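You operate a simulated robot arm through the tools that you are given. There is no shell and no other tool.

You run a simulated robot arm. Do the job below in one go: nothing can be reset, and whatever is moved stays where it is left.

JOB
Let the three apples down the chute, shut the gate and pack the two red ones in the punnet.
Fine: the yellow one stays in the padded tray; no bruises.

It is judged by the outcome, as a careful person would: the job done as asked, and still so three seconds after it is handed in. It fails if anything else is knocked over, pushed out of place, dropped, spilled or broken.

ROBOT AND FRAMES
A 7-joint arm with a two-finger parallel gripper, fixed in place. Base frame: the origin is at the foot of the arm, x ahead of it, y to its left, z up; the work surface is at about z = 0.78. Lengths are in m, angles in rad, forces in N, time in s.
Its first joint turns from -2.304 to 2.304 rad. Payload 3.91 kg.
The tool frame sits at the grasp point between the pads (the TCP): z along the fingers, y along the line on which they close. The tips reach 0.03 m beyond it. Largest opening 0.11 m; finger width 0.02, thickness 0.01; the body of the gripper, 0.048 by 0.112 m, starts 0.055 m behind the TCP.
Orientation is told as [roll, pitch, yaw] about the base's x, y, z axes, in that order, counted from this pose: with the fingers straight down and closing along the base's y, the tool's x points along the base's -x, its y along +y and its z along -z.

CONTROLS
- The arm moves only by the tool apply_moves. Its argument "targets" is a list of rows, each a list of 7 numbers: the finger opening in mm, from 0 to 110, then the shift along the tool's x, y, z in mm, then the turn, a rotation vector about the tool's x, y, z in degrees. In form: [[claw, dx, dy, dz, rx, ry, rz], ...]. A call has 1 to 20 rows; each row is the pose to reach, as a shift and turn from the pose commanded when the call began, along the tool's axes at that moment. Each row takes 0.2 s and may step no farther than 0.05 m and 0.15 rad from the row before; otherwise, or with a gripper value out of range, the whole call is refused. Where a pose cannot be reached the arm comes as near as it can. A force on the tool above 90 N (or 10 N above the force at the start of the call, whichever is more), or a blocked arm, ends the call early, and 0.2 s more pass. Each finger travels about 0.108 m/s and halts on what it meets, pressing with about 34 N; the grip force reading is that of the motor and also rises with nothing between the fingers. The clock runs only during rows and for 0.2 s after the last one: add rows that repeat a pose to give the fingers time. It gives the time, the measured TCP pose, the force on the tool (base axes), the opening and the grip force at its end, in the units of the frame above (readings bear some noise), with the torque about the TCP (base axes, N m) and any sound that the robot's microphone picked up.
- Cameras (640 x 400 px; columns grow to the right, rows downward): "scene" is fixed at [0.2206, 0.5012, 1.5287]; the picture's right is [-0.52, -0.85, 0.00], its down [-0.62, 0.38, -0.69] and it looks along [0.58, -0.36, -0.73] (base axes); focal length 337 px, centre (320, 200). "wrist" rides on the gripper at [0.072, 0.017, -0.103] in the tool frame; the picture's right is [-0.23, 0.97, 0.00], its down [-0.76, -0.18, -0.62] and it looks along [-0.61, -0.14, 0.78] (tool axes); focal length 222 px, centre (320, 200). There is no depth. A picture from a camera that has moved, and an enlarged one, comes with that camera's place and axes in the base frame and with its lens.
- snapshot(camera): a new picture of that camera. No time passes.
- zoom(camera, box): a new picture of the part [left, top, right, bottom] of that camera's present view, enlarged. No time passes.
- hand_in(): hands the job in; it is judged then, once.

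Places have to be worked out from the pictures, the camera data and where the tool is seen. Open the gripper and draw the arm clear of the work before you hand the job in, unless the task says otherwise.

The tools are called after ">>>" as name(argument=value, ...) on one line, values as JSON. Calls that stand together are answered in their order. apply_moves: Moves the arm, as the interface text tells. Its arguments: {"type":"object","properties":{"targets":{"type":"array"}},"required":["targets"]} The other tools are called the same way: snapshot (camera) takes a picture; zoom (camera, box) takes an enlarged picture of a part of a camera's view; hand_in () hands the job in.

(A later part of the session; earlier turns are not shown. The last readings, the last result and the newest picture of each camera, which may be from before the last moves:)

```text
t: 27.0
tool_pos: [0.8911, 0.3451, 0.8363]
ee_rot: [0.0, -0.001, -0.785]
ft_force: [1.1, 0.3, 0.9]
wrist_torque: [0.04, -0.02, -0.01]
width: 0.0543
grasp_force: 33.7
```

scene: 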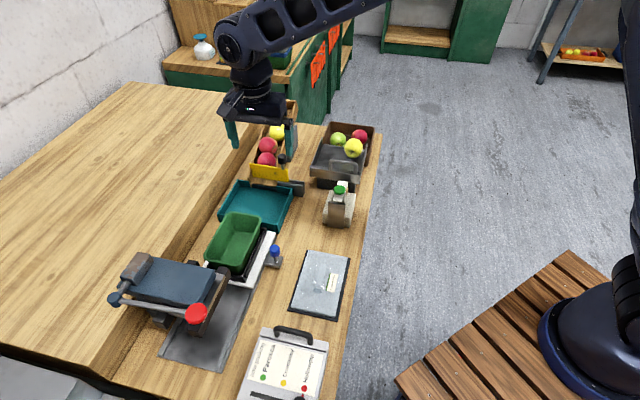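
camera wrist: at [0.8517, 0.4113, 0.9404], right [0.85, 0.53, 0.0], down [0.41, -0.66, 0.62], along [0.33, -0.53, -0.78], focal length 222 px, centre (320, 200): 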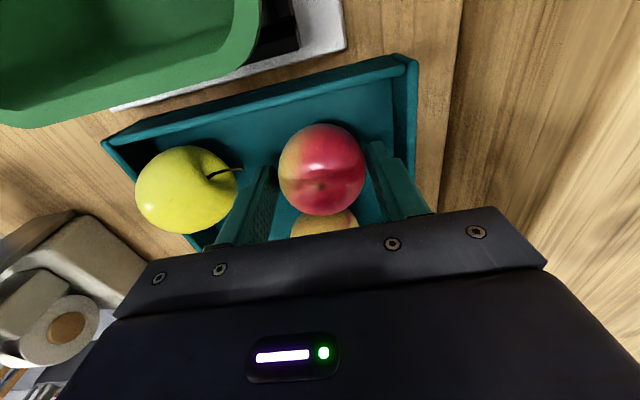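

Gripped. Test lift of 20 mm.

>>> apply_moves(targets=[[52.6, 0, 0, -5, 0, 0, 0], [52.6, 0, 0, -12, 0, 0, 0], [52.6, 0, 0, -20, 0, 0, 0], [52.6, 0, 0, -20, 0, 0, 0]])

>>> snapshot(camera="wrist")

>>> zoom(camera="scene", box=[215, 155, 305, 225])

```text
t: 28.0
tool_pos: [0.8918, 0.3455, 0.8566]
ee_rot: [0.0, -0.001, -0.782]
ft_force: [-1.1, -0.3, -0.6]
wrist_torque: [0.03, 0.01, -0.04]
width: 0.0541
grasp_force: 33.8
```

```text
taken
camera wrist: at [0.8524, 0.4113, 0.9605], right [0.85, 0.53, 0.0], down [0.41, -0.66, 0.62], along [0.33, -0.53, -0.78], focal length 222 px, centre (320, 200)
```

wrist: 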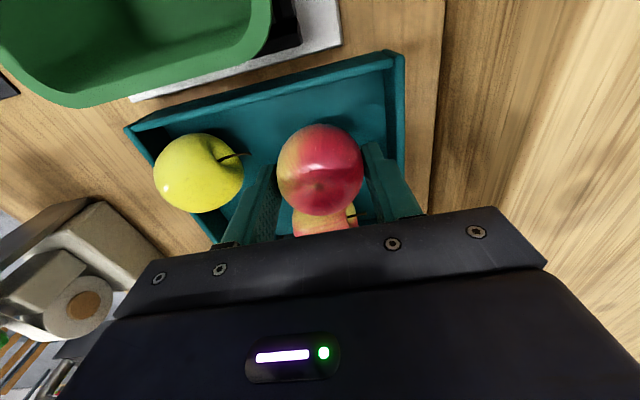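

```text
5.71 times, centred on (260, 190) of scene
camera zoom: at [0.2206, 0.5012, 1.5287], right [-0.52, -0.85, 0.0], down [-0.62, 0.38, -0.69], along [0.58, -0.36, -0.73], focal length 1923 px, centre (663, 257)
```

zoom: 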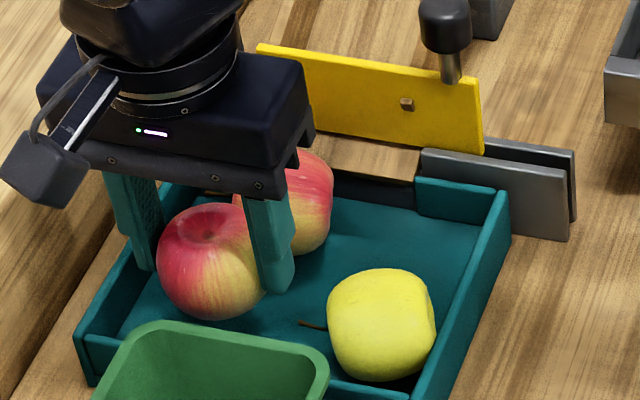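

Apple A is firmly held. I'll raise it clear, carry it over the front end of the punnet and turn the gripper by 45°, so the fingers go down diagonally where there is room.

>>> apply_moves(targets=[[52.6, 0, 0, -40, 0, 0, 0], [52.6, 0, 0, -80, 0, 0, 0], [52.6, 10, -2, -103, 0, 0, -3], [52.6, 45, -11, -103, 0, 0, -10], [52.6, 85, -22, -103, 0, 0, -17.5], [52.6, 125, -32, -103, 0, 0, -25], [52.6, 153, -39, -103, 0, 0, -32.5], [52.6, 171.5, -43.5, -103, 0, 0, -40], [52.6, 171.5, -43.5, -103, 0, 0, -45], [52.6, 171.5, -43.5, -103, 0, 0, -45], [52.6, 171.5, -43.5, -103, 0, 0, -45]])

>>> snapshot(camera="wrist")

>>> snapshot(camera="scene")

>>> zoom(camera="scene", box=[180, 180, 300, 280])

```text
t: 30.4
tool_pos: [0.7389, 0.4387, 0.9592]
ee_rot: [0.0, -0.001, 0.003]
ft_force: [-0.5, 0.9, -0.1]
wrist_torque: [0.03, 0.02, 0.02]
width: 0.0538
grasp_force: 34.0
```

```text
taken
camera wrist: at [0.6674, 0.4568, 1.0628], right [0.23, 0.97, 0.0], down [0.76, -0.18, 0.62], along [0.61, -0.14, -0.78], focal length 222 px, centre (320, 200)
```

wrist: 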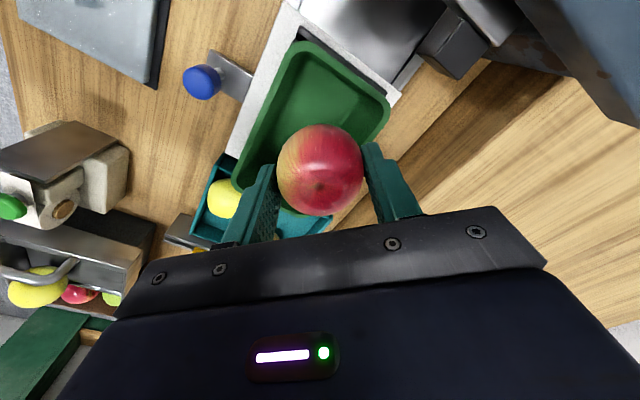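

```text
taken
```

scene: 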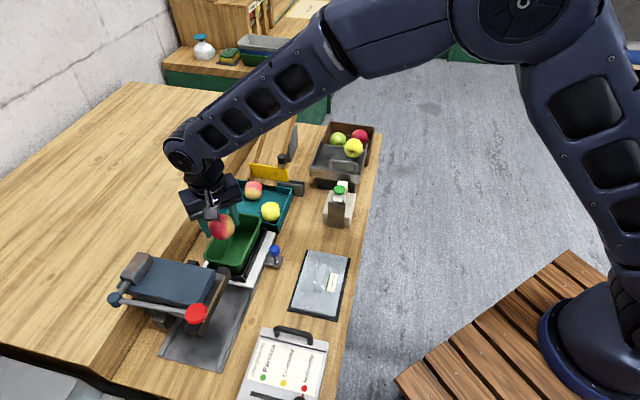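

```text
4.00 times, centred on (240, 230) of scene
camera zoom: at [0.2206, 0.5012, 1.5287], right [-0.52, -0.85, 0.0], down [-0.62, 0.38, -0.69], along [0.58, -0.36, -0.73], focal length 1346 px, centre (640, 80)
```

zoom: 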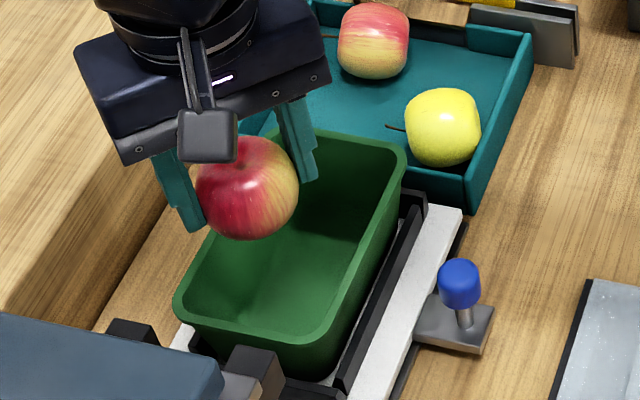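

I'll zoom in on the punnet rim from here to fix its position before lowering.

>>> zoom(camera="wrist", box=[220, 20, 420, 150])

```text
3.08 times, centred on (320, 85) of wrist
camera zoom: at [0.6674, 0.4568, 1.0628], right [0.23, 0.97, 0.0], down [0.76, -0.18, 0.62], along [0.61, -0.14, -0.78], focal length 684 px, centre (320, 554)
```

zoom: 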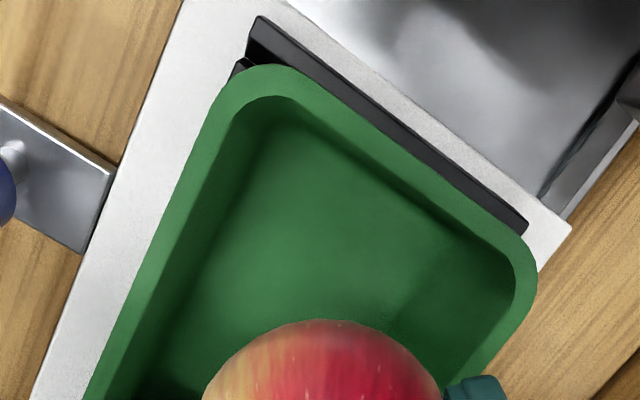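

The rim's front edge is at n≈0.162 and its centre line at w≈0.832 (n along the chute axis, w across), so both apples fit end to end. I'll make a small position and angle correction and lower A to just inside the rim.

>>> apply_moves(targets=[[52.6, 2, 1.4, 0, 0, 0, -5], [52.6, 2, 1.4, 30, 0, 0, -5], [52.6, 2, 1.4, 60, 0, 0, -5], [52.6, 2, 1.4, 80, 0, 0, -5], [52.6, 2, 1.4, 80, 0, 0, -5]])

>>> snapshot(camera="wrist")

>>> zoom(camera="scene", box=[190, 190, 280, 280])

>>> zoom(camera="wrist", box=[220, 60, 440, 230])

```text
t: 31.6
tool_pos: [0.7376, 0.4359, 0.8785]
ee_rot: [0.001, 0.003, 0.088]
ft_force: [-0.8, -0.6, -0.9]
wrist_torque: [0.0, 0.0, 0.02]
width: 0.0542
grasp_force: 33.8
```

```text
taken
camera wrist: at [0.6639, 0.4489, 0.982], right [0.14, 0.99, 0.0], down [0.77, -0.11, 0.62], along [0.62, -0.09, -0.78], focal length 222 px, centre (320, 200)
```

wrist: 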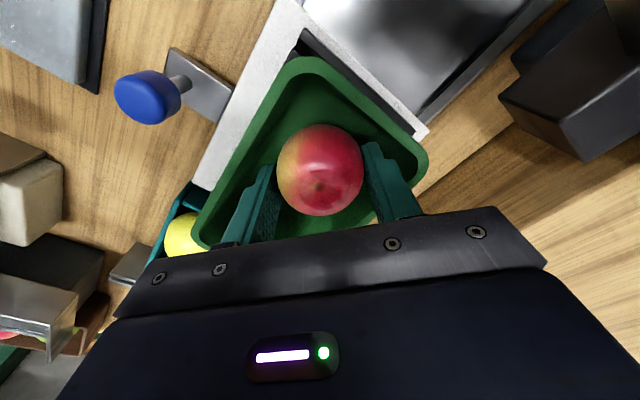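

```text
4.44 times, centred on (235, 235) of scene
camera zoom: at [0.2206, 0.5012, 1.5287], right [-0.52, -0.85, 0.0], down [-0.62, 0.38, -0.69], along [0.58, -0.36, -0.73], focal length 1496 px, centre (698, 44)
```

zoom: 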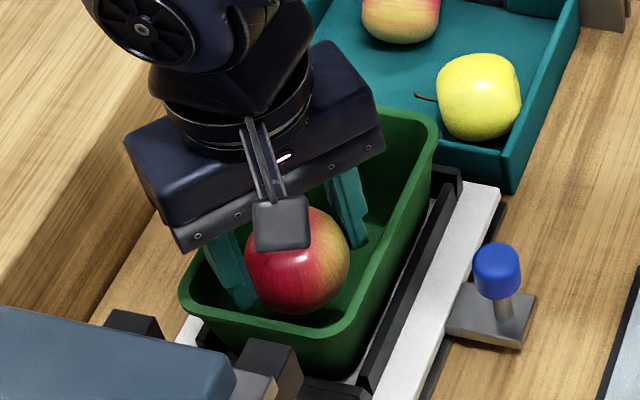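

```text
2.35 times, centred on (330, 145) of wrist
camera zoom: at [0.6639, 0.4489, 0.982], right [0.14, 0.99, 0.0], down [0.77, -0.11, 0.62], along [0.62, -0.09, -0.78], focal length 523 px, centre (296, 329)
```

zoom: 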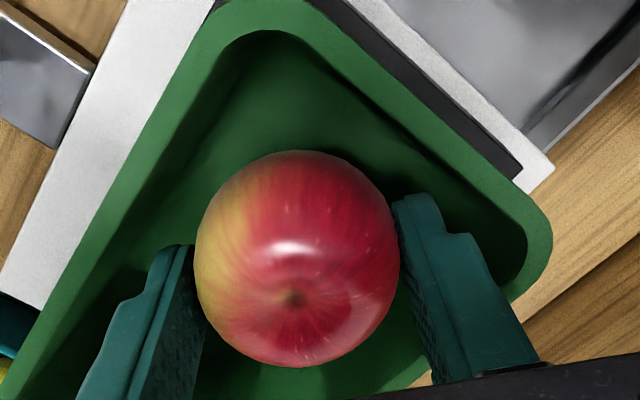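

A is inside the rim with clearance all round. I'll lower in small steps, watching the force for first contact with the punnet floor.

>>> apply_moves(targets=[[52.6, 0, 0, 5, 0, 0, 0], [52.6, 0, 0, 10, 0, 0, 0], [52.6, 0, 0, 14, 0, 0, 0], [52.6, 0, 0, 14, 0, 0, 0]])

>>> zoom(camera="wrist", box=[220, 60, 440, 230])

```text
t: 32.6
tool_pos: [0.7385, 0.4381, 0.8651]
ee_rot: [0.0, -0.001, 0.089]
ft_force: [0.1, -0.1, -1.2]
wrist_torque: [-0.01, 0.02, 0.01]
width: 0.0539
grasp_force: 34.1
```

```text
2.35 times, centred on (330, 145) of wrist
camera zoom: at [0.6638, 0.4507, 0.9686], right [0.14, 0.99, 0.0], down [0.77, -0.11, 0.62], along [0.62, -0.09, -0.78], focal length 523 px, centre (296, 329)
```

zoom: 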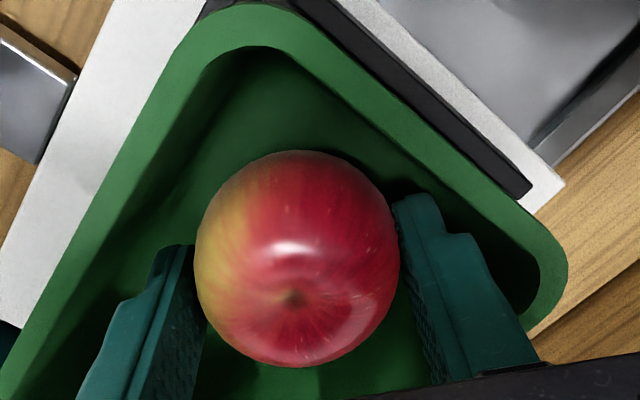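

No contact yet at z=0.865. Continuing down in fine steps.

>>> apply_moves(targets=[[52.6, 0, 0, 2, 0, 0, 0], [52.6, 0, 0, 4, 0, 0, 0], [52.6, 0, 0, 6, 0, 0, 0], [52.6, 0, 0, 6, 0, 0, 0]])

```text
t: 33.6
tool_pos: [0.7366, 0.4378, 0.8598]
ee_rot: [0.0, 0.001, 0.089]
ft_force: [-0.2, -0.1, -0.8]
wrist_torque: [-0.03, 0.0, 0.01]
width: 0.0541
grasp_force: 33.6
```

Still free at z≈0.860. A few more small steps down.

>>> apply_moves(targets=[[52.6, 0, 0, 1.5, 0, 0, 0], [52.6, 0, 0, 3, 0, 0, 0], [52.6, 0, 0, 4, 0, 0, 0], [52.6, 0, 0, 4, 0, 0, 0]])

>>> zoom(camera="scene", box=[190, 190, 280, 280])

>>> zoom(camera="wrist", box=[220, 60, 440, 230])

```text
t: 34.6
tool_pos: [0.7385, 0.438, 0.8546]
ee_rot: [-0.002, 0.0, 0.088]
ft_force: [-0.3, -0.1, -1.1]
wrist_torque: [0.02, -0.04, -0.02]
width: 0.0541
grasp_force: 34.1
```

```text
4.44 times, centred on (235, 235) of scene
camera zoom: at [0.2206, 0.5012, 1.5287], right [-0.52, -0.85, 0.0], down [-0.62, 0.38, -0.69], along [0.58, -0.36, -0.73], focal length 1496 px, centre (698, 44)
```

zoom: 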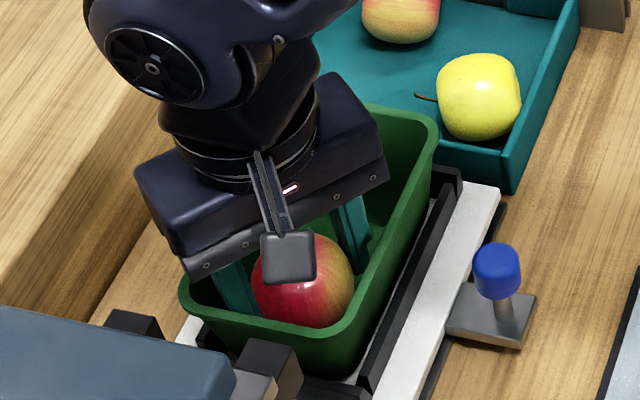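

```text
2.35 times, centred on (330, 145) of wrist
camera zoom: at [0.6637, 0.4505, 0.959], right [0.14, 0.99, 0.0], down [0.77, -0.11, 0.62], along [0.62, -0.09, -0.78], focal length 523 px, centre (296, 329)
```

zoom: 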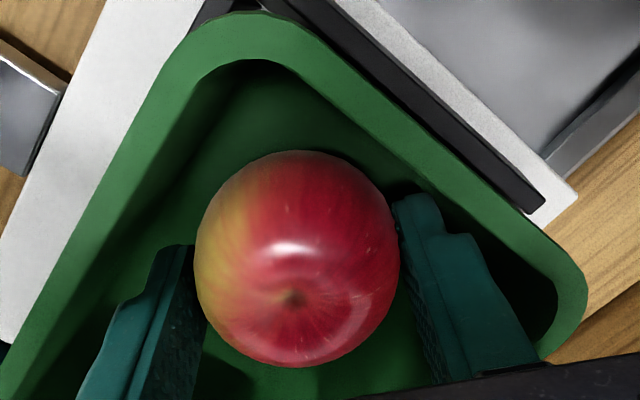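

Still no contact at z=0.855 and the side gaps look fine. I'll continue downward in fine steps.

>>> apply_moves(targets=[[52.6, 0, 0, 1.5, 0, 0, 0], [52.6, 0, 0, 3, 0, 0, 0], [52.6, 0, 0, 4, 0, 0, 0], [52.6, 0, 0, 4, 0, 0, 0]])

```text
t: 35.6
tool_pos: [0.7377, 0.4378, 0.8533]
ee_rot: [-0.001, 0.0, 0.089]
ft_force: [0.4, -0.4, -0.6]
wrist_torque: [0.0, 0.05, -0.01]
width: 0.054
grasp_force: 34.0
```

Free still at 0.852. Continuing.

>>> apply_moves(targets=[[52.6, 0, 0, 1.5, 0, 0, 0], [52.6, 0, 0, 3, 0, 0, 0], [52.6, 0, 0, 3, 0, 0, 0]])

>>> zoom(camera="wrist", box=[220, 60, 440, 230])

```text
t: 36.4
tool_pos: [0.7376, 0.4378, 0.8495]
ee_rot: [0.001, -0.001, 0.09]
ft_force: [1.6, 0.5, 18.8]
wrist_torque: [0.08, -0.03, 0.05]
width: 0.054
grasp_force: 34.5
```

```text
2.35 times, centred on (330, 145) of wrist
camera zoom: at [0.6637, 0.4506, 0.9535], right [0.14, 0.99, 0.0], down [0.77, -0.11, 0.62], along [0.62, -0.09, -0.78], focal length 523 px, centre (296, 329)
```

zoom: 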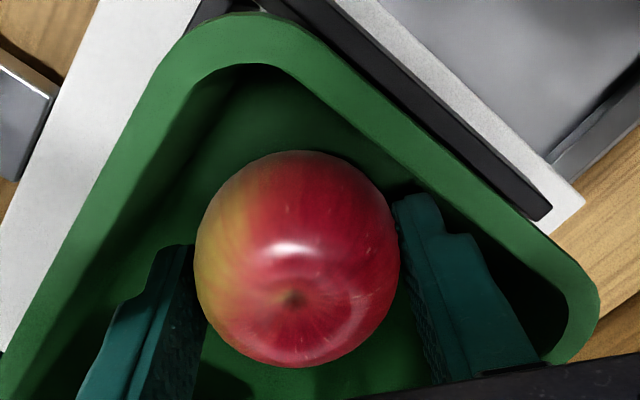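

Contact: 19 N upward at z≈0.8495. I'll relieve it by 1.5 mm, then open just a little to release.

>>> apply_moves(targets=[[52.6, 0, 0, -1.5, 0, 0, 0], [52.6, 0, 0, -1.5, 0, 0, 0]])

```text
t: 37.0
tool_pos: [0.7372, 0.4385, 0.8496]
ee_rot: [0.001, 0.0, 0.089]
ft_force: [0.5, 1.7, 9.3]
wrist_torque: [0.07, -0.13, 0.05]
width: 0.0541
grasp_force: 33.6
```

Force fell to 9 N. Another 1 mm of relief, then a small opening.

>>> apply_moves(targets=[[52.6, 0, 0, -0.8, 0, 0, 0], [54.5, 0, 0, -0.8, 0, 0, 0], [56, 0, 0, -0.8, 0, 0, 0], [57, 0, 0, -0.8, 0, 0, 0]])

>>> zoom(camera="wrist", box=[220, 60, 440, 230])

```text
t: 38.0
tool_pos: [0.7375, 0.4374, 0.8514]
ee_rot: [0.001, 0.0, 0.088]
ft_force: [0.0, -0.1, -0.1]
wrist_torque: [0.01, 0.01, 0.05]
width: 0.057
grasp_force: 0.2
```

```text
2.35 times, centred on (330, 145) of wrist
camera zoom: at [0.6637, 0.4502, 0.9547], right [0.14, 0.99, 0.0], down [0.77, -0.11, 0.62], along [0.62, -0.09, -0.78], focal length 523 px, centre (296, 329)
```

zoom: 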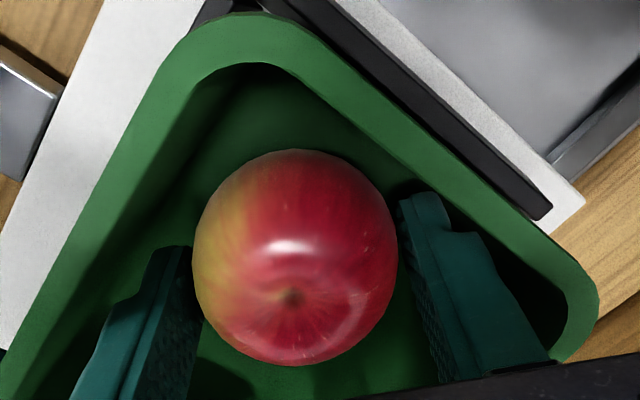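

A rests freely on the punnet floor (force zero). I'll move 0.8 mm away from the finger that is nearly touching, and rise slowly.

>>> apply_moves(targets=[[57.5, 0, -0.8, 0, 0, 0, 0], [57.5, 0, -0.8, -5, 0, 0, 0], [57.5, 0, -0.8, -12, 0, 0, 0], [57.5, 0, -0.8, -25, 0, 0, 0], [57.5, 0, -0.8, -45, 0, 0, 0], [57.5, 0, -0.8, -75, 0, 0, 0], [57.5, 0, -0.8, -110, 0, 0, 0]])

>>> snapshot(camera="wrist")

>>> zoom(camera="scene", box=[190, 170, 310, 280])

```text
t: 39.6
tool_pos: [0.737, 0.437, 0.9616]
ee_rot: [0.0, -0.001, 0.089]
ft_force: [0.3, -0.2, -0.4]
wrist_torque: [-0.04, -0.01, 0.0]
width: 0.0574
grasp_force: 0.1
```

```text
taken
camera wrist: at [0.6642, 0.4496, 1.0654], right [0.14, 0.99, 0.0], down [0.77, -0.11, 0.62], along [0.62, -0.09, -0.78], focal length 222 px, centre (320, 200)
```

wrist: 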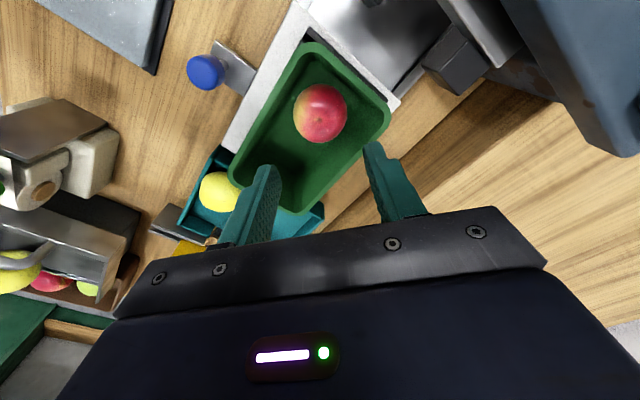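

```text
3.64 times, centred on (250, 225) of scene
camera zoom: at [0.2206, 0.5012, 1.5287], right [-0.52, -0.85, 0.0], down [-0.62, 0.38, -0.69], along [0.58, -0.36, -0.73], focal length 1224 px, centre (574, 109)
```

zoom: 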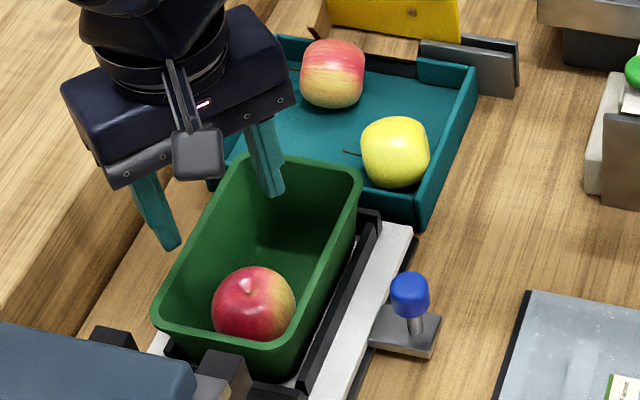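

Red A rests in the front end of the punnet, at about (0.737, 0.439). Next I'll carry the open gripper over to red B at about (0.931, 0.297). I'll turn it so the fingers avoid B's stem, the tray's back wall and the chute lip.

>>> apply_moves(targets=[[68, -16.4, -14.3, -3, 0, 0, 7.27], [68, -32.8, -28.7, -5, 0, 0, 14.5], [68, -49.2, -43, -5, 0, 0, 21.8], [68, -65.6, -57.3, -5, 0, 0, 29.1], [68, -82, -71.7, -5, 0, 0, 36.4], [68, -98.4, -86, -5, 0, 0, 43.6], [68, -114.8, -100.4, -5, 0, 0, 50.9], [68, -131.2, -114.7, -5, 0, 0, 58.2], [68, -147.6, -129, -5, 0, 0, 65.4], [68, -164, -143.4, -5, 0, 0, 72.7], [68, -180.4, -157.7, -5, 0, 0, 80], [68, -180.4, -157.7, -5, 0, 0, 80], [68, -180.4, -157.7, -5, 0, 0, 80]])

>>> snapshot(camera="wrist")

>>> zoom(camera="scene", box=[200, 130, 320, 240])

```text
t: 42.4
tool_pos: [0.9327, 0.2969, 0.9663]
ee_rot: [-0.001, 0.0, -1.308]
ft_force: [0.4, -0.4, 0.3]
wrist_torque: [0.0, 0.01, 0.0]
width: 0.0682
grasp_force: 0.1
```

```text
taken
camera wrist: at [0.9303, 0.3731, 1.0695], right [1.0, 0.03, 0.0], down [0.03, -0.78, 0.62], along [0.02, -0.62, -0.78], focal length 222 px, centre (320, 200)
```

wrist: 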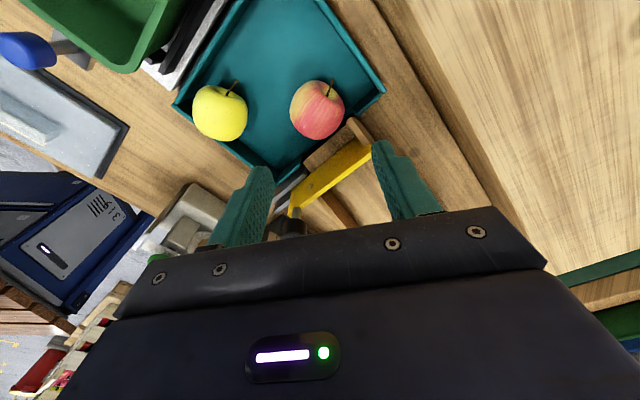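

```text
3.64 times, centred on (260, 185) of scene
camera zoom: at [0.2206, 0.5012, 1.5287], right [-0.52, -0.85, 0.0], down [-0.62, 0.38, -0.69], along [0.58, -0.36, -0.73], focal length 1224 px, centre (538, 254)
```

zoom: 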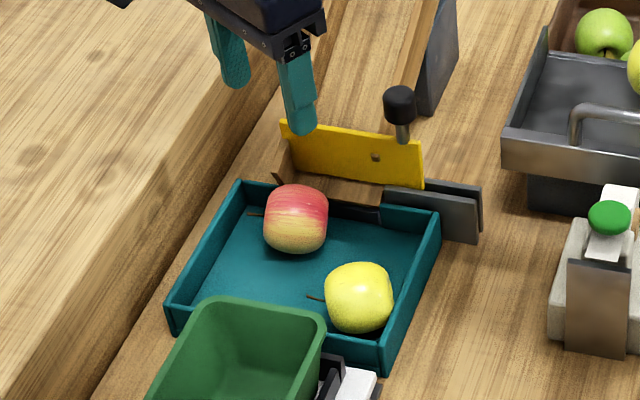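

B is confirmed at about (0.930, 0.298), about 2 mm off along the closing line. I'll correct that and descend to z≈0.866 to check clearances.

>>> apply_moves(targets=[[68, 1, -1.5, 35, 0, 0, 0], [68, 1.5, -2.3, 65, 0, 0, 0], [68, 1.5, -2.3, 90, 0, 0, 0], [68, 1.5, -2.3, 100, 0, 0, 0], [68, 1.5, -2.3, 100, 0, 0, 0]])

>>> snapshot(camera="wrist")

>>> zoom(camera="scene", box=[215, 140, 305, 220])

>>> zoom(camera="wrist", box=[220, 80, 440, 250])

```text
t: 43.5
tool_pos: [0.9336, 0.2972, 0.877]
ee_rot: [0.016, 0.002, -1.31]
ft_force: [0.4, 0.4, 1.6]
wrist_torque: [-0.01, -0.02, -0.03]
width: 0.068
grasp_force: 0.0
stopped in row 5: the force on the tool passed its limit at 98 N (the readings are from after the stop); the commanded pose is now the measured one
```

```text
taken
camera wrist: at [0.9295, 0.3735, 0.9818], right [1.0, 0.03, 0.01], down [0.02, -0.79, 0.62], along [0.03, -0.62, -0.79], focal length 222 px, centre (320, 200)
```

wrist: 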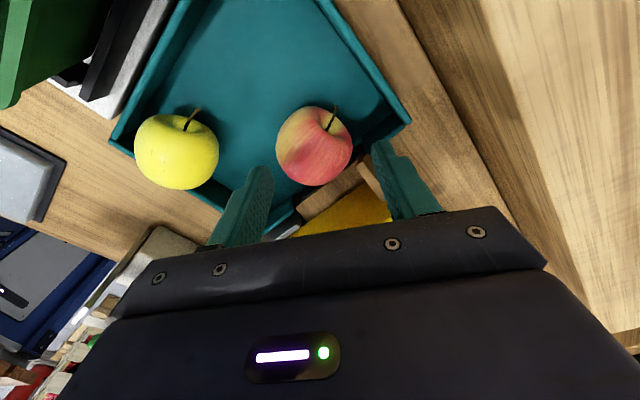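

```text
5.00 times, centred on (260, 180) of scene
camera zoom: at [0.2206, 0.5012, 1.5287], right [-0.52, -0.85, 0.0], down [-0.62, 0.38, -0.69], along [0.58, -0.36, -0.73], focal length 1683 px, centre (620, 300)
```

zoom: 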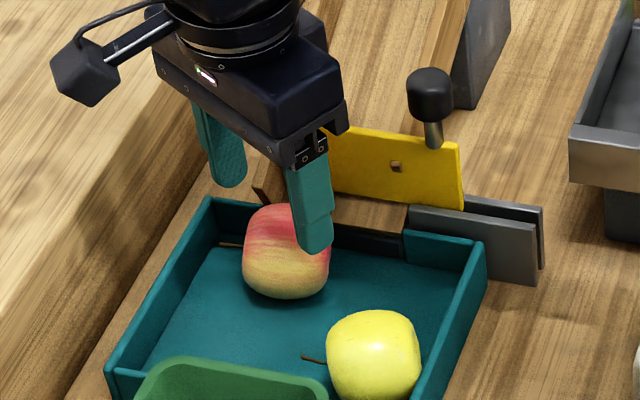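

```text
2.35 times, centred on (330, 165) of wrist
camera zoom: at [0.9295, 0.3735, 0.9818], right [1.0, 0.03, 0.01], down [0.02, -0.79, 0.62], along [0.03, -0.62, -0.79], focal length 523 px, centre (296, 282)
```

zoom: 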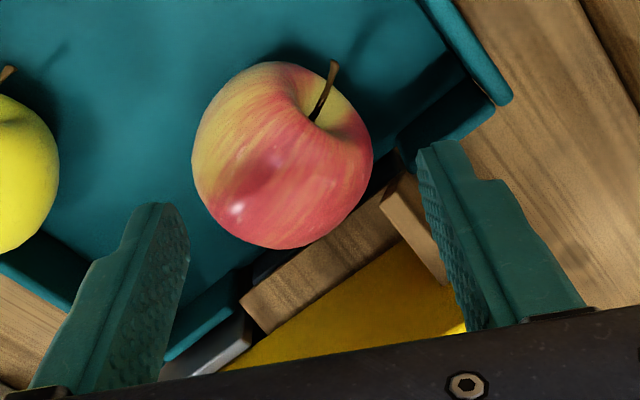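

The descent stopped early: the finger on the left-back side touched the little side board of the chute lip at z≈0.847. Nothing appears displaced. I'll lift straight up, take out the slight tilt and re-check the scene.

>>> apply_moves(targets=[[68, 0, 0, -8, 0, 0, 0], [68, 0, 0, -25, 0.92, 0, 0], [68, 0, 0, -50, 0.92, 0, 0], [68, 0, 0, -70, 0.92, 0, 0], [68, 0, 0, -70, 0.92, 0, 0]])

>>> snapshot(camera="wrist")

>>> zoom(camera="scene", box=[215, 130, 315, 220])

>>> snapshot(camera="scene")

```text
t: 44.6
tool_pos: [0.9322, 0.2979, 0.9478]
ee_rot: [-0.001, 0.002, -1.31]
ft_force: [-0.8, 0.5, 1.0]
wrist_torque: [0.02, -0.01, 0.01]
width: 0.068
grasp_force: 0.1
```

```text
taken
camera wrist: at [0.9303, 0.3735, 1.0504], right [1.0, 0.03, 0.0], down [0.03, -0.78, 0.62], along [0.02, -0.62, -0.78], focal length 222 px, centre (320, 200)
```

wrist: 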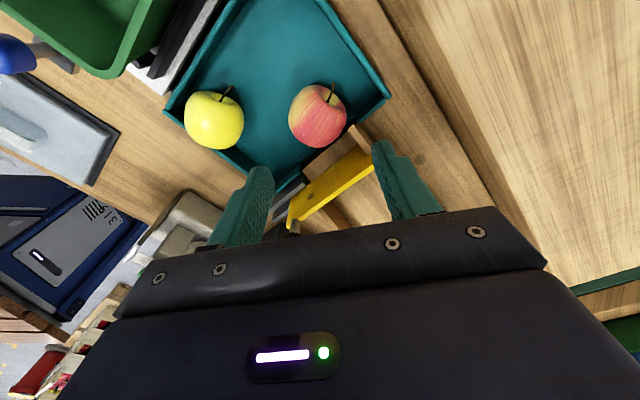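

```text
4.44 times, centred on (265, 175) of scene
camera zoom: at [0.2206, 0.5012, 1.5287], right [-0.52, -0.85, 0.0], down [-0.62, 0.38, -0.69], along [0.58, -0.36, -0.73], focal length 1496 px, centre (564, 311)
```

zoom: 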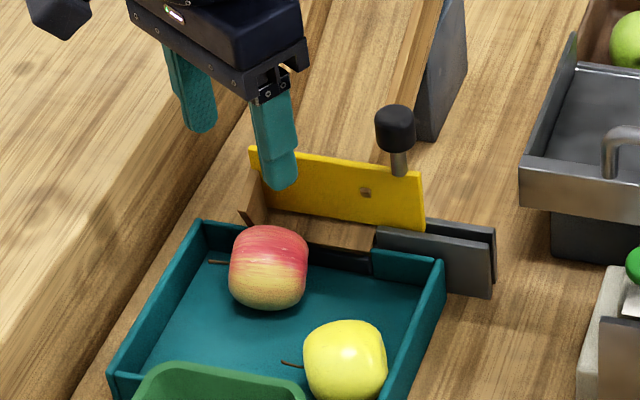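

```text
taken
```

scene: 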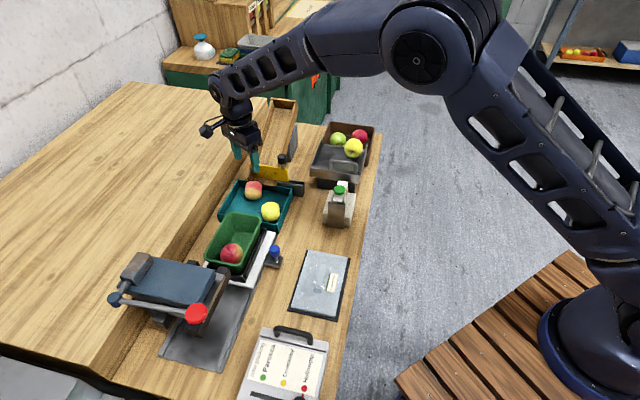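

The chute, gate and B are unmoved. I'll turn to yaw ≈ −52°, which keeps the fingers clear of the side board, the lip and the stem, and shift 3 mm away from the chute.

>>> apply_moves(targets=[[68, 1, -1, 0, 0, 0, -7.6], [68, 2, -2, 0, 0, 0, -15.2], [68, 2.7, -3.1, 0, 0, 0, -23], [68, 2.7, -3.1, 0, 0, 0, -23], [68, 2.7, -3.1, 0, 0, 0, -23]])

>>> snapshot(camera="wrist")

>>> zoom(camera="wrist", box=[220, 60, 440, 230])

```text
t: 45.9
tool_pos: [0.9285, 0.2992, 0.9465]
ee_rot: [-0.003, 0.002, -0.907]
ft_force: [0.7, -0.6, 0.5]
wrist_torque: [-0.02, -0.02, 0.03]
width: 0.0679
grasp_force: 0.0
```

```text
taken
camera wrist: at [0.8974, 0.3685, 1.0502], right [0.91, 0.42, 0.0], down [0.33, -0.71, 0.62], along [0.26, -0.56, -0.78], focal length 222 px, centre (320, 200)
```

wrist: 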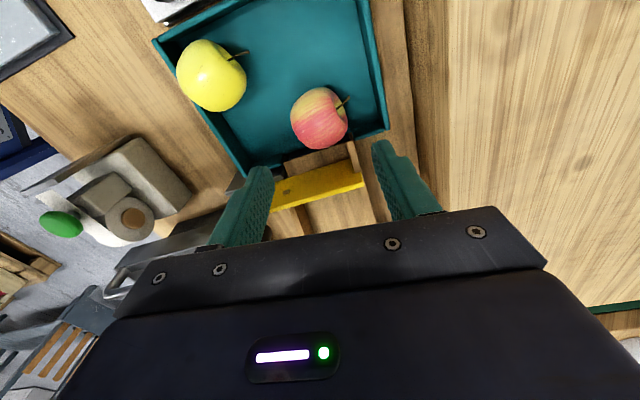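

```text
2.35 times, centred on (330, 145) of wrist
camera zoom: at [0.8974, 0.3685, 1.0502], right [0.91, 0.42, 0.0], down [0.33, -0.71, 0.62], along [0.26, -0.56, -0.78], focal length 523 px, centre (296, 329)
```

zoom: 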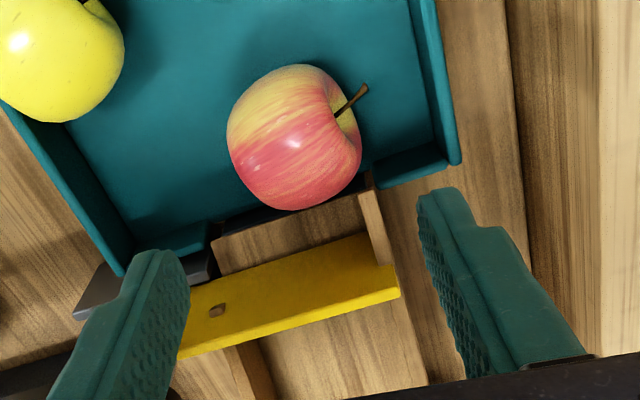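

From this angle the left finger clears the side board by about 5 mm and the stem by about 3 mm. I'll descend in stages to z≈0.862.

>>> apply_moves(targets=[[66, 0, 0, 30, 0, 0, 0], [66, 0, 0, 55, 0, 0, 0], [66, 0, 0, 72, 0, 0, 0], [66, 0, 0, 85, 0, 0, 0], [66, 0, 0, 85, 0, 0, 0]])

>>> snapshot(camera="wrist")

>>> zoom(camera="wrist", box=[220, 80, 440, 250])

>>> zoom(camera="scene", box=[215, 130, 315, 220])

```text
t: 47.0
tool_pos: [0.9278, 0.2983, 0.8613]
ee_rot: [0.0, 0.002, -0.909]
ft_force: [-0.6, 0.5, -0.8]
wrist_torque: [0.01, 0.02, -0.01]
width: 0.066
grasp_force: 0.0
```

```text
taken
camera wrist: at [0.8974, 0.3671, 0.9651], right [0.91, 0.42, 0.0], down [0.33, -0.71, 0.62], along [0.26, -0.56, -0.78], focal length 222 px, centre (320, 200)
```

wrist: 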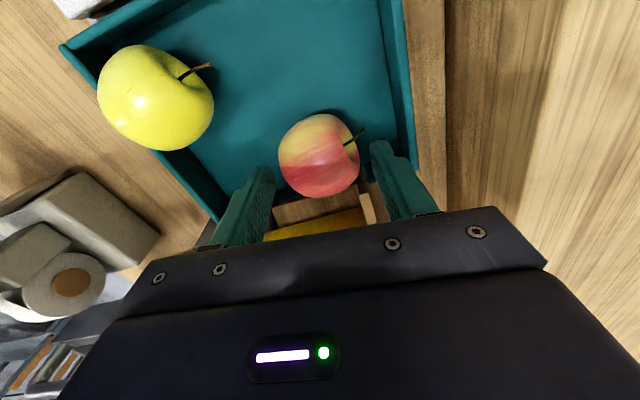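

```text
2.35 times, centred on (330, 165) of wrist
camera zoom: at [0.8974, 0.3671, 0.9651], right [0.91, 0.42, 0.0], down [0.33, -0.71, 0.62], along [0.26, -0.56, -0.78], focal length 523 px, centre (296, 282)
```

zoom: 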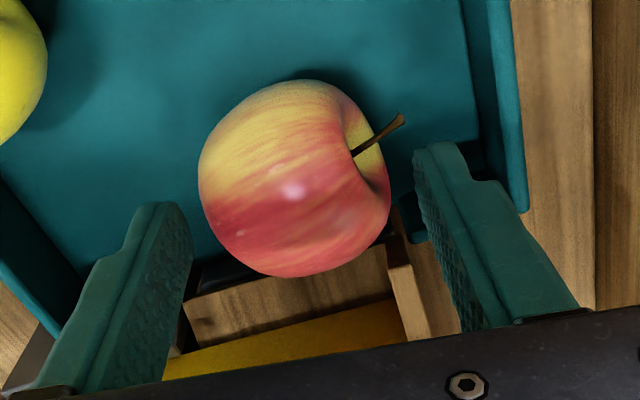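

```text
4.44 times, centred on (265, 175) of scene
camera zoom: at [0.2206, 0.5012, 1.5287], right [-0.52, -0.85, 0.0], down [-0.62, 0.38, -0.69], along [0.58, -0.36, -0.73], focal length 1496 px, centre (564, 311)
```

zoom: 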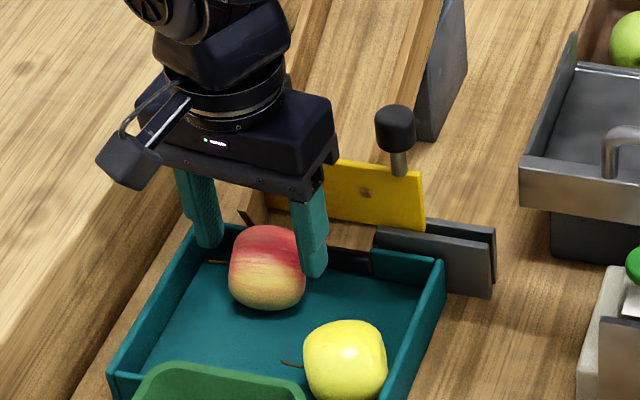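

No contact at z=0.861 and the fingers straddle B. I'll shift 1 mm toward the chute for a bit more stem clearance and finish the descent to z≈0.838.

>>> apply_moves(targets=[[66, -1, 0, 8, 0, 0, 0], [66, -1.2, 0, 16, 0, 0, 0], [66, -1.2, 0, 23, 0, 0, 0], [66, -1.2, 0, 23, 0, 0, 0]])

>>> zoom(camera="wrist", box=[220, 80, 440, 250])

>>> zoom(camera="scene", box=[215, 140, 305, 220])

```text
t: 48.0
tool_pos: [0.9283, 0.2977, 0.838]
ee_rot: [0.0, 0.001, -0.907]
ft_force: [0.7, 0.2, -0.2]
wrist_torque: [-0.01, -0.02, 0.01]
width: 0.066
grasp_force: 0.1
```

```text
2.35 times, centred on (330, 165) of wrist
camera zoom: at [0.898, 0.3668, 0.9422], right [0.91, 0.42, 0.0], down [0.33, -0.71, 0.62], along [0.26, -0.56, -0.78], focal length 523 px, centre (296, 282)
```

zoom: 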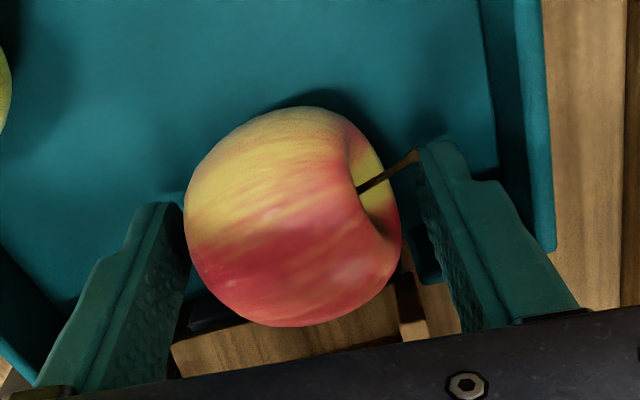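

```text
5.00 times, centred on (260, 180) of scene
camera zoom: at [0.2206, 0.5012, 1.5287], right [-0.52, -0.85, 0.0], down [-0.62, 0.38, -0.69], along [0.58, -0.36, -0.73], focal length 1683 px, centre (620, 300)
```

zoom: 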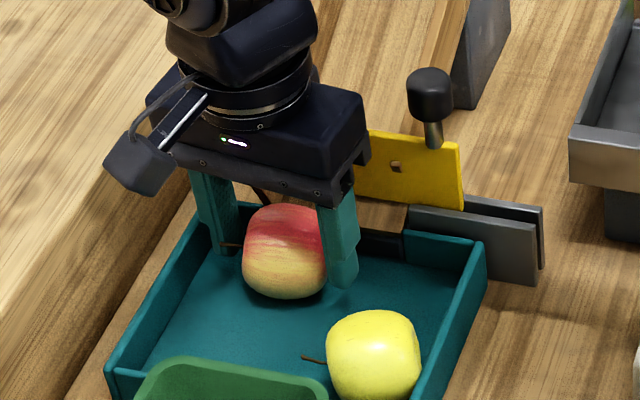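

The stem tip sits right at the front corner of the left finger. I'll move 1 mm more toward the chute so it slides past, then close slowly.

>>> apply_moves(targets=[[66, -1, 0, 0, 0, 0, 0], [63, -1, 0, 0, 0, 0, 0], [60, -1, 0, 0, 0, 0, 0], [58.5, -1, 0, 0, 0, 0, 0]])

>>> zoom(camera="wrist", box=[220, 80, 440, 250])

```text
t: 49.0
tool_pos: [0.9295, 0.2975, 0.8398]
ee_rot: [-0.003, 0.0, -0.907]
ft_force: [0.9, -0.6, 0.6]
wrist_torque: [-0.02, 0.04, 0.02]
width: 0.0586
grasp_force: 0.1
```

```text
2.35 times, centred on (330, 165) of wrist
camera zoom: at [0.8987, 0.3662, 0.9428], right [0.91, 0.42, 0.0], down [0.33, -0.71, 0.62], along [0.26, -0.56, -0.78], focal length 523 px, centre (296, 282)
```

zoom: 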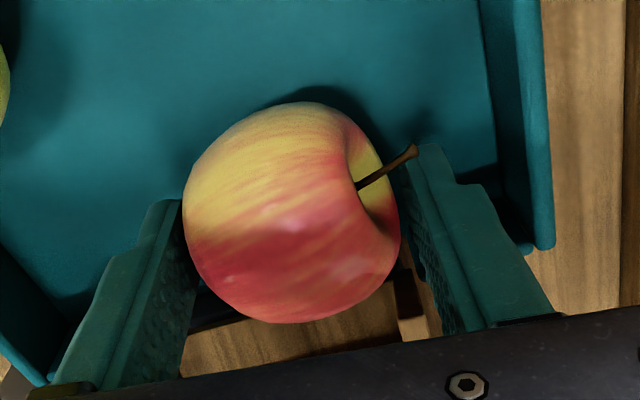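

The stem now clears the finger. Continuing to close gently.

>>> apply_moves(targets=[[57.5, 0, 0, 0, 0, 0, 0], [56.5, 0, 0, 0, 0, 0, 0], [55.5, 0, 0, 0, 0, 0, 0]])

>>> zoom(camera="wrist", box=[220, 80, 440, 250])

```text
t: 49.9
tool_pos: [0.9299, 0.2959, 0.8403]
ee_rot: [-0.001, 0.001, -0.907]
ft_force: [-0.6, 1.0, -0.3]
wrist_torque: [-0.02, 0.0, 0.02]
width: 0.0554
grasp_force: 0.0
```

```text
2.35 times, centred on (330, 165) of wrist
camera zoom: at [0.8987, 0.3662, 0.9428], right [0.91, 0.42, 0.0], down [0.33, -0.71, 0.62], along [0.26, -0.56, -0.78], focal length 523 px, centre (296, 282)
```

zoom: 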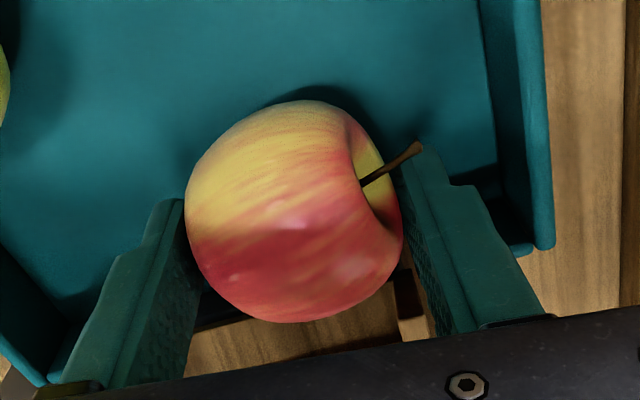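

Not yet gripping at 55.4 mm. Continuing.

>>> apply_moves(targets=[[54.5, 0, 0, 0, 0, 0, 0], [53.5, 0, 0, 0, 0, 0, 0], [53, 0, 0, 0, 0, 0, 0]])

```text
t: 50.6
tool_pos: [0.9293, 0.2977, 0.8393]
ee_rot: [-0.001, 0.002, -0.907]
ft_force: [-0.2, 1.0, -0.4]
wrist_torque: [-0.02, 0.01, -0.02]
width: 0.0546
grasp_force: 20.9
```

Contact at 54.6 mm. I'll add the same small squeeze as before and test lift.

>>> apply_moves(targets=[[52.6, 0, 0, 0, 0, 0, 0], [52.4, 0, 0, 0, 0, 0, 0], [52.4, 0, 0, 0, 0, 0, 0]])

>>> zoom(camera="wrist", box=[220, 80, 440, 250])

```text
t: 51.5
tool_pos: [0.9298, 0.2958, 0.8383]
ee_rot: [0.0, 0.001, -0.906]
ft_force: [-0.4, -0.4, 0.3]
wrist_torque: [0.01, -0.01, 0.02]
width: 0.0542
grasp_force: 33.8
```

```text
2.35 times, centred on (330, 165) of wrist
camera zoom: at [0.8987, 0.3662, 0.9428], right [0.91, 0.42, 0.0], down [0.33, -0.71, 0.62], along [0.26, -0.56, -0.78], focal length 523 px, centre (296, 282)
```

zoom: 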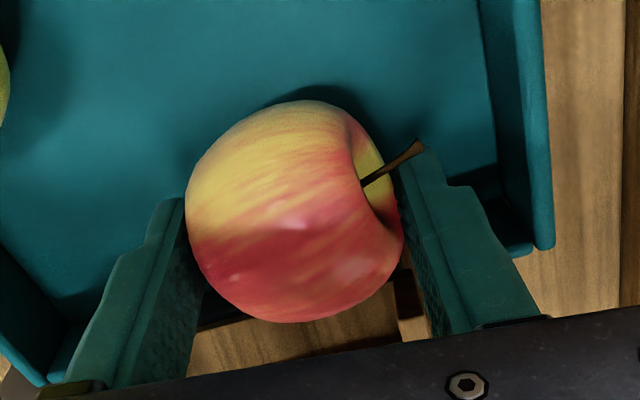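

B is gripped at 54.2 mm. Test lift straight up by 20 mm, first moving slightly away from the chute side.

>>> apply_moves(targets=[[52.4, 0, 0, -4, 0, 0, 0], [52.4, 1, 0, -10, 0, 0, 0], [52.4, 2, 0, -20, 0, 0, 0], [52.4, 2, 0, -20, 0, 0, 0]])

>>> snapshot(camera="wrist")

>>> zoom(camera="scene", box=[215, 140, 305, 220])

```text
t: 52.5
tool_pos: [0.9295, 0.2992, 0.8601]
ee_rot: [-0.002, 0.003, -0.908]
ft_force: [-9.0, 0.4, -7.0]
wrist_torque: [0.04, 0.31, -0.04]
width: 0.0544
grasp_force: 34.0
```

```text
taken
camera wrist: at [0.8985, 0.3685, 0.9628], right [0.91, 0.42, 0.0], down [0.33, -0.71, 0.62], along [0.26, -0.56, -0.78], focal length 222 px, centre (320, 200)
```

wrist: 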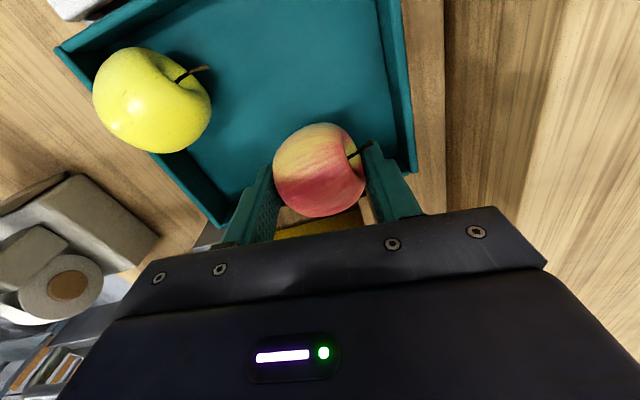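

```text
5.00 times, centred on (260, 180) of scene
camera zoom: at [0.2206, 0.5012, 1.5287], right [-0.52, -0.85, 0.0], down [-0.62, 0.38, -0.69], along [0.58, -0.36, -0.73], focal length 1683 px, centre (620, 300)
```

zoom: 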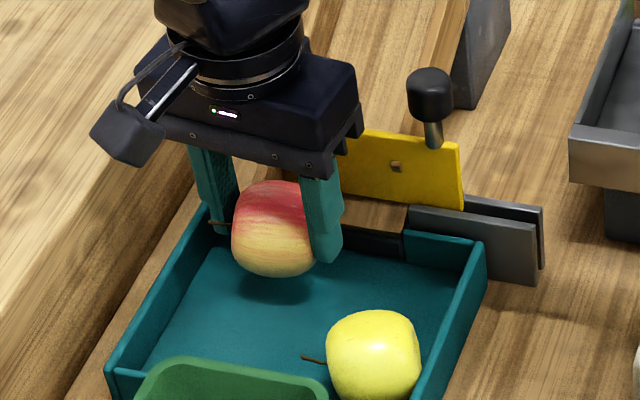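

B is lifted, but a sideways/down force of about 10 N suggests it is brushing the chute lip. I'll move horizontally away from the chute before lifting any further.

>>> apply_moves(targets=[[52.4, 3, 0, 1, 0, 0, 0], [52.4, 7, 0, 1, 0, 0, 0], [52.4, 12, 0, 0, 0, 0, 0], [52.4, 12, 0, 0, 0, 0, 0]])

>>> zoom(camera="scene", box=[215, 140, 305, 220])

>>> snapshot(camera="wrist")

```text
t: 53.5
tool_pos: [0.9213, 0.3066, 0.859]
ee_rot: [0.0, 0.002, -0.908]
ft_force: [0.0, -0.2, -0.2]
wrist_torque: [0.01, -0.02, 0.0]
width: 0.054
grasp_force: 34.2
```

```text
5.00 times, centred on (260, 180) of scene
camera zoom: at [0.2206, 0.5012, 1.5287], right [-0.52, -0.85, 0.0], down [-0.62, 0.38, -0.69], along [0.58, -0.36, -0.73], focal length 1683 px, centre (620, 300)
```

zoom: 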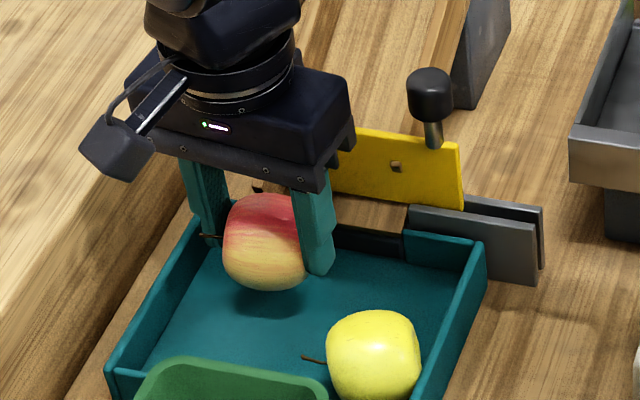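

```text
taken
camera wrist: at [0.8909, 0.3769, 0.9627], right [0.91, 0.42, 0.0], down [0.33, -0.71, 0.62], along [0.26, -0.56, -0.78], focal length 222 px, centre (320, 200)
```

wrist: 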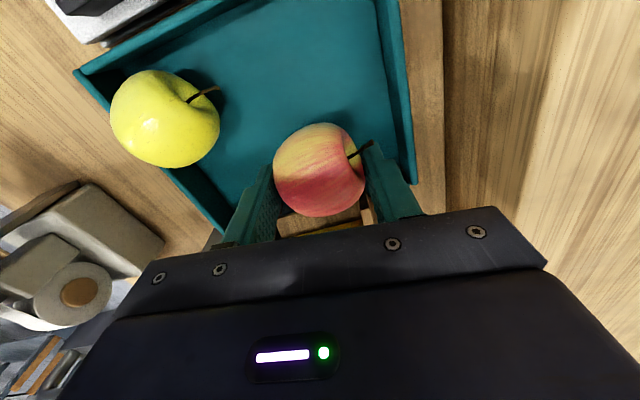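

B hangs free now (zero force) and everything else is in place. I'll raise it and carry it over the back end of the punnet, turning the fingers to the other diagonal.

>>> apply_moves(targets=[[52.4, 0, 0, -40, 0, 0, 0], [52.4, 0, 0, -80, 0, 0, 0], [52.4, 12, -4, -101, 0, 0, 4], [52.4, 45, -16, -101, 0, 0, 11], [52.4, 83, -31, -101, 0, 0, 18.5], [52.4, 118, -45, -101, 0, 0, 26], [52.4, 145, -54, -101, 0, 0, 33], [52.4, 156.2, -58.2, -101, 0, 0, 40], [52.4, 156.2, -58.2, -101, 0, 0, 40], [52.4, 156.2, -58.2, -101, 0, 0, 40]])

>>> snapshot(camera="wrist")

>>> zoom(camera="wrist", box=[220, 20, 440, 190])

>>> zoom(camera="scene", box=[190, 170, 310, 280])

```text
t: 55.6
tool_pos: [0.7788, 0.3947, 0.9595]
ee_rot: [-0.002, 0.0, -1.607]
ft_force: [-0.1, -0.1, -0.5]
wrist_torque: [-0.02, 0.03, -0.01]
width: 0.0542
grasp_force: 33.8
```

```text
taken
camera wrist: at [0.7983, 0.4686, 1.063], right [0.97, -0.26, 0.0], down [-0.2, -0.76, 0.62], along [-0.16, -0.6, -0.78], focal length 222 px, centre (320, 200)
```

wrist: 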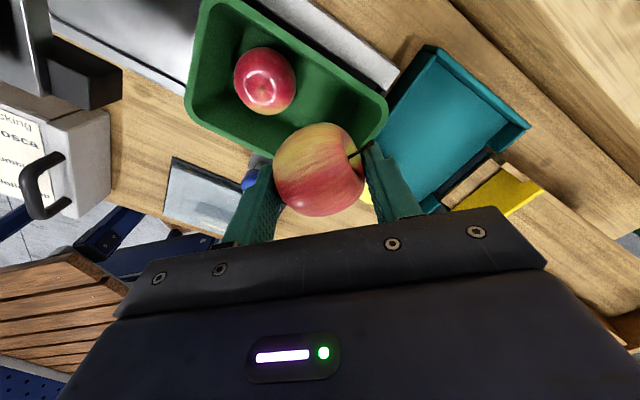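

```text
2.35 times, centred on (330, 105) of wrist
camera zoom: at [0.7983, 0.4686, 1.063], right [0.97, -0.26, 0.0], down [-0.2, -0.76, 0.62], along [-0.16, -0.6, -0.78], focal length 523 px, centre (296, 424)
```

zoom: 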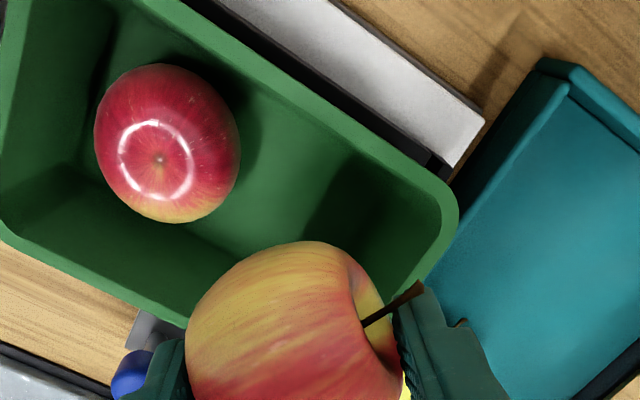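

```text
3.64 times, centred on (250, 225) of scene
camera zoom: at [0.2206, 0.5012, 1.5287], right [-0.52, -0.85, 0.0], down [-0.62, 0.38, -0.69], along [0.58, -0.36, -0.73], focal length 1224 px, centre (574, 109)
```

zoom: 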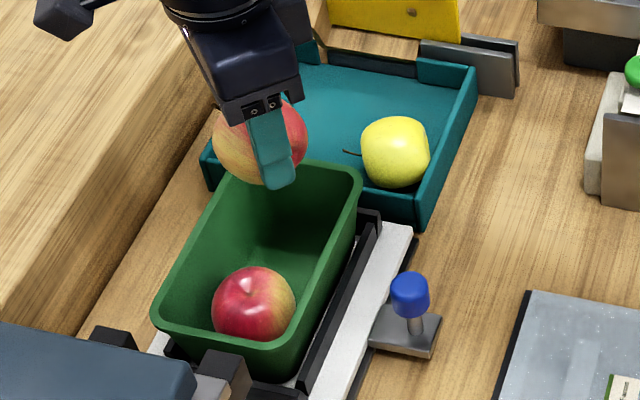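

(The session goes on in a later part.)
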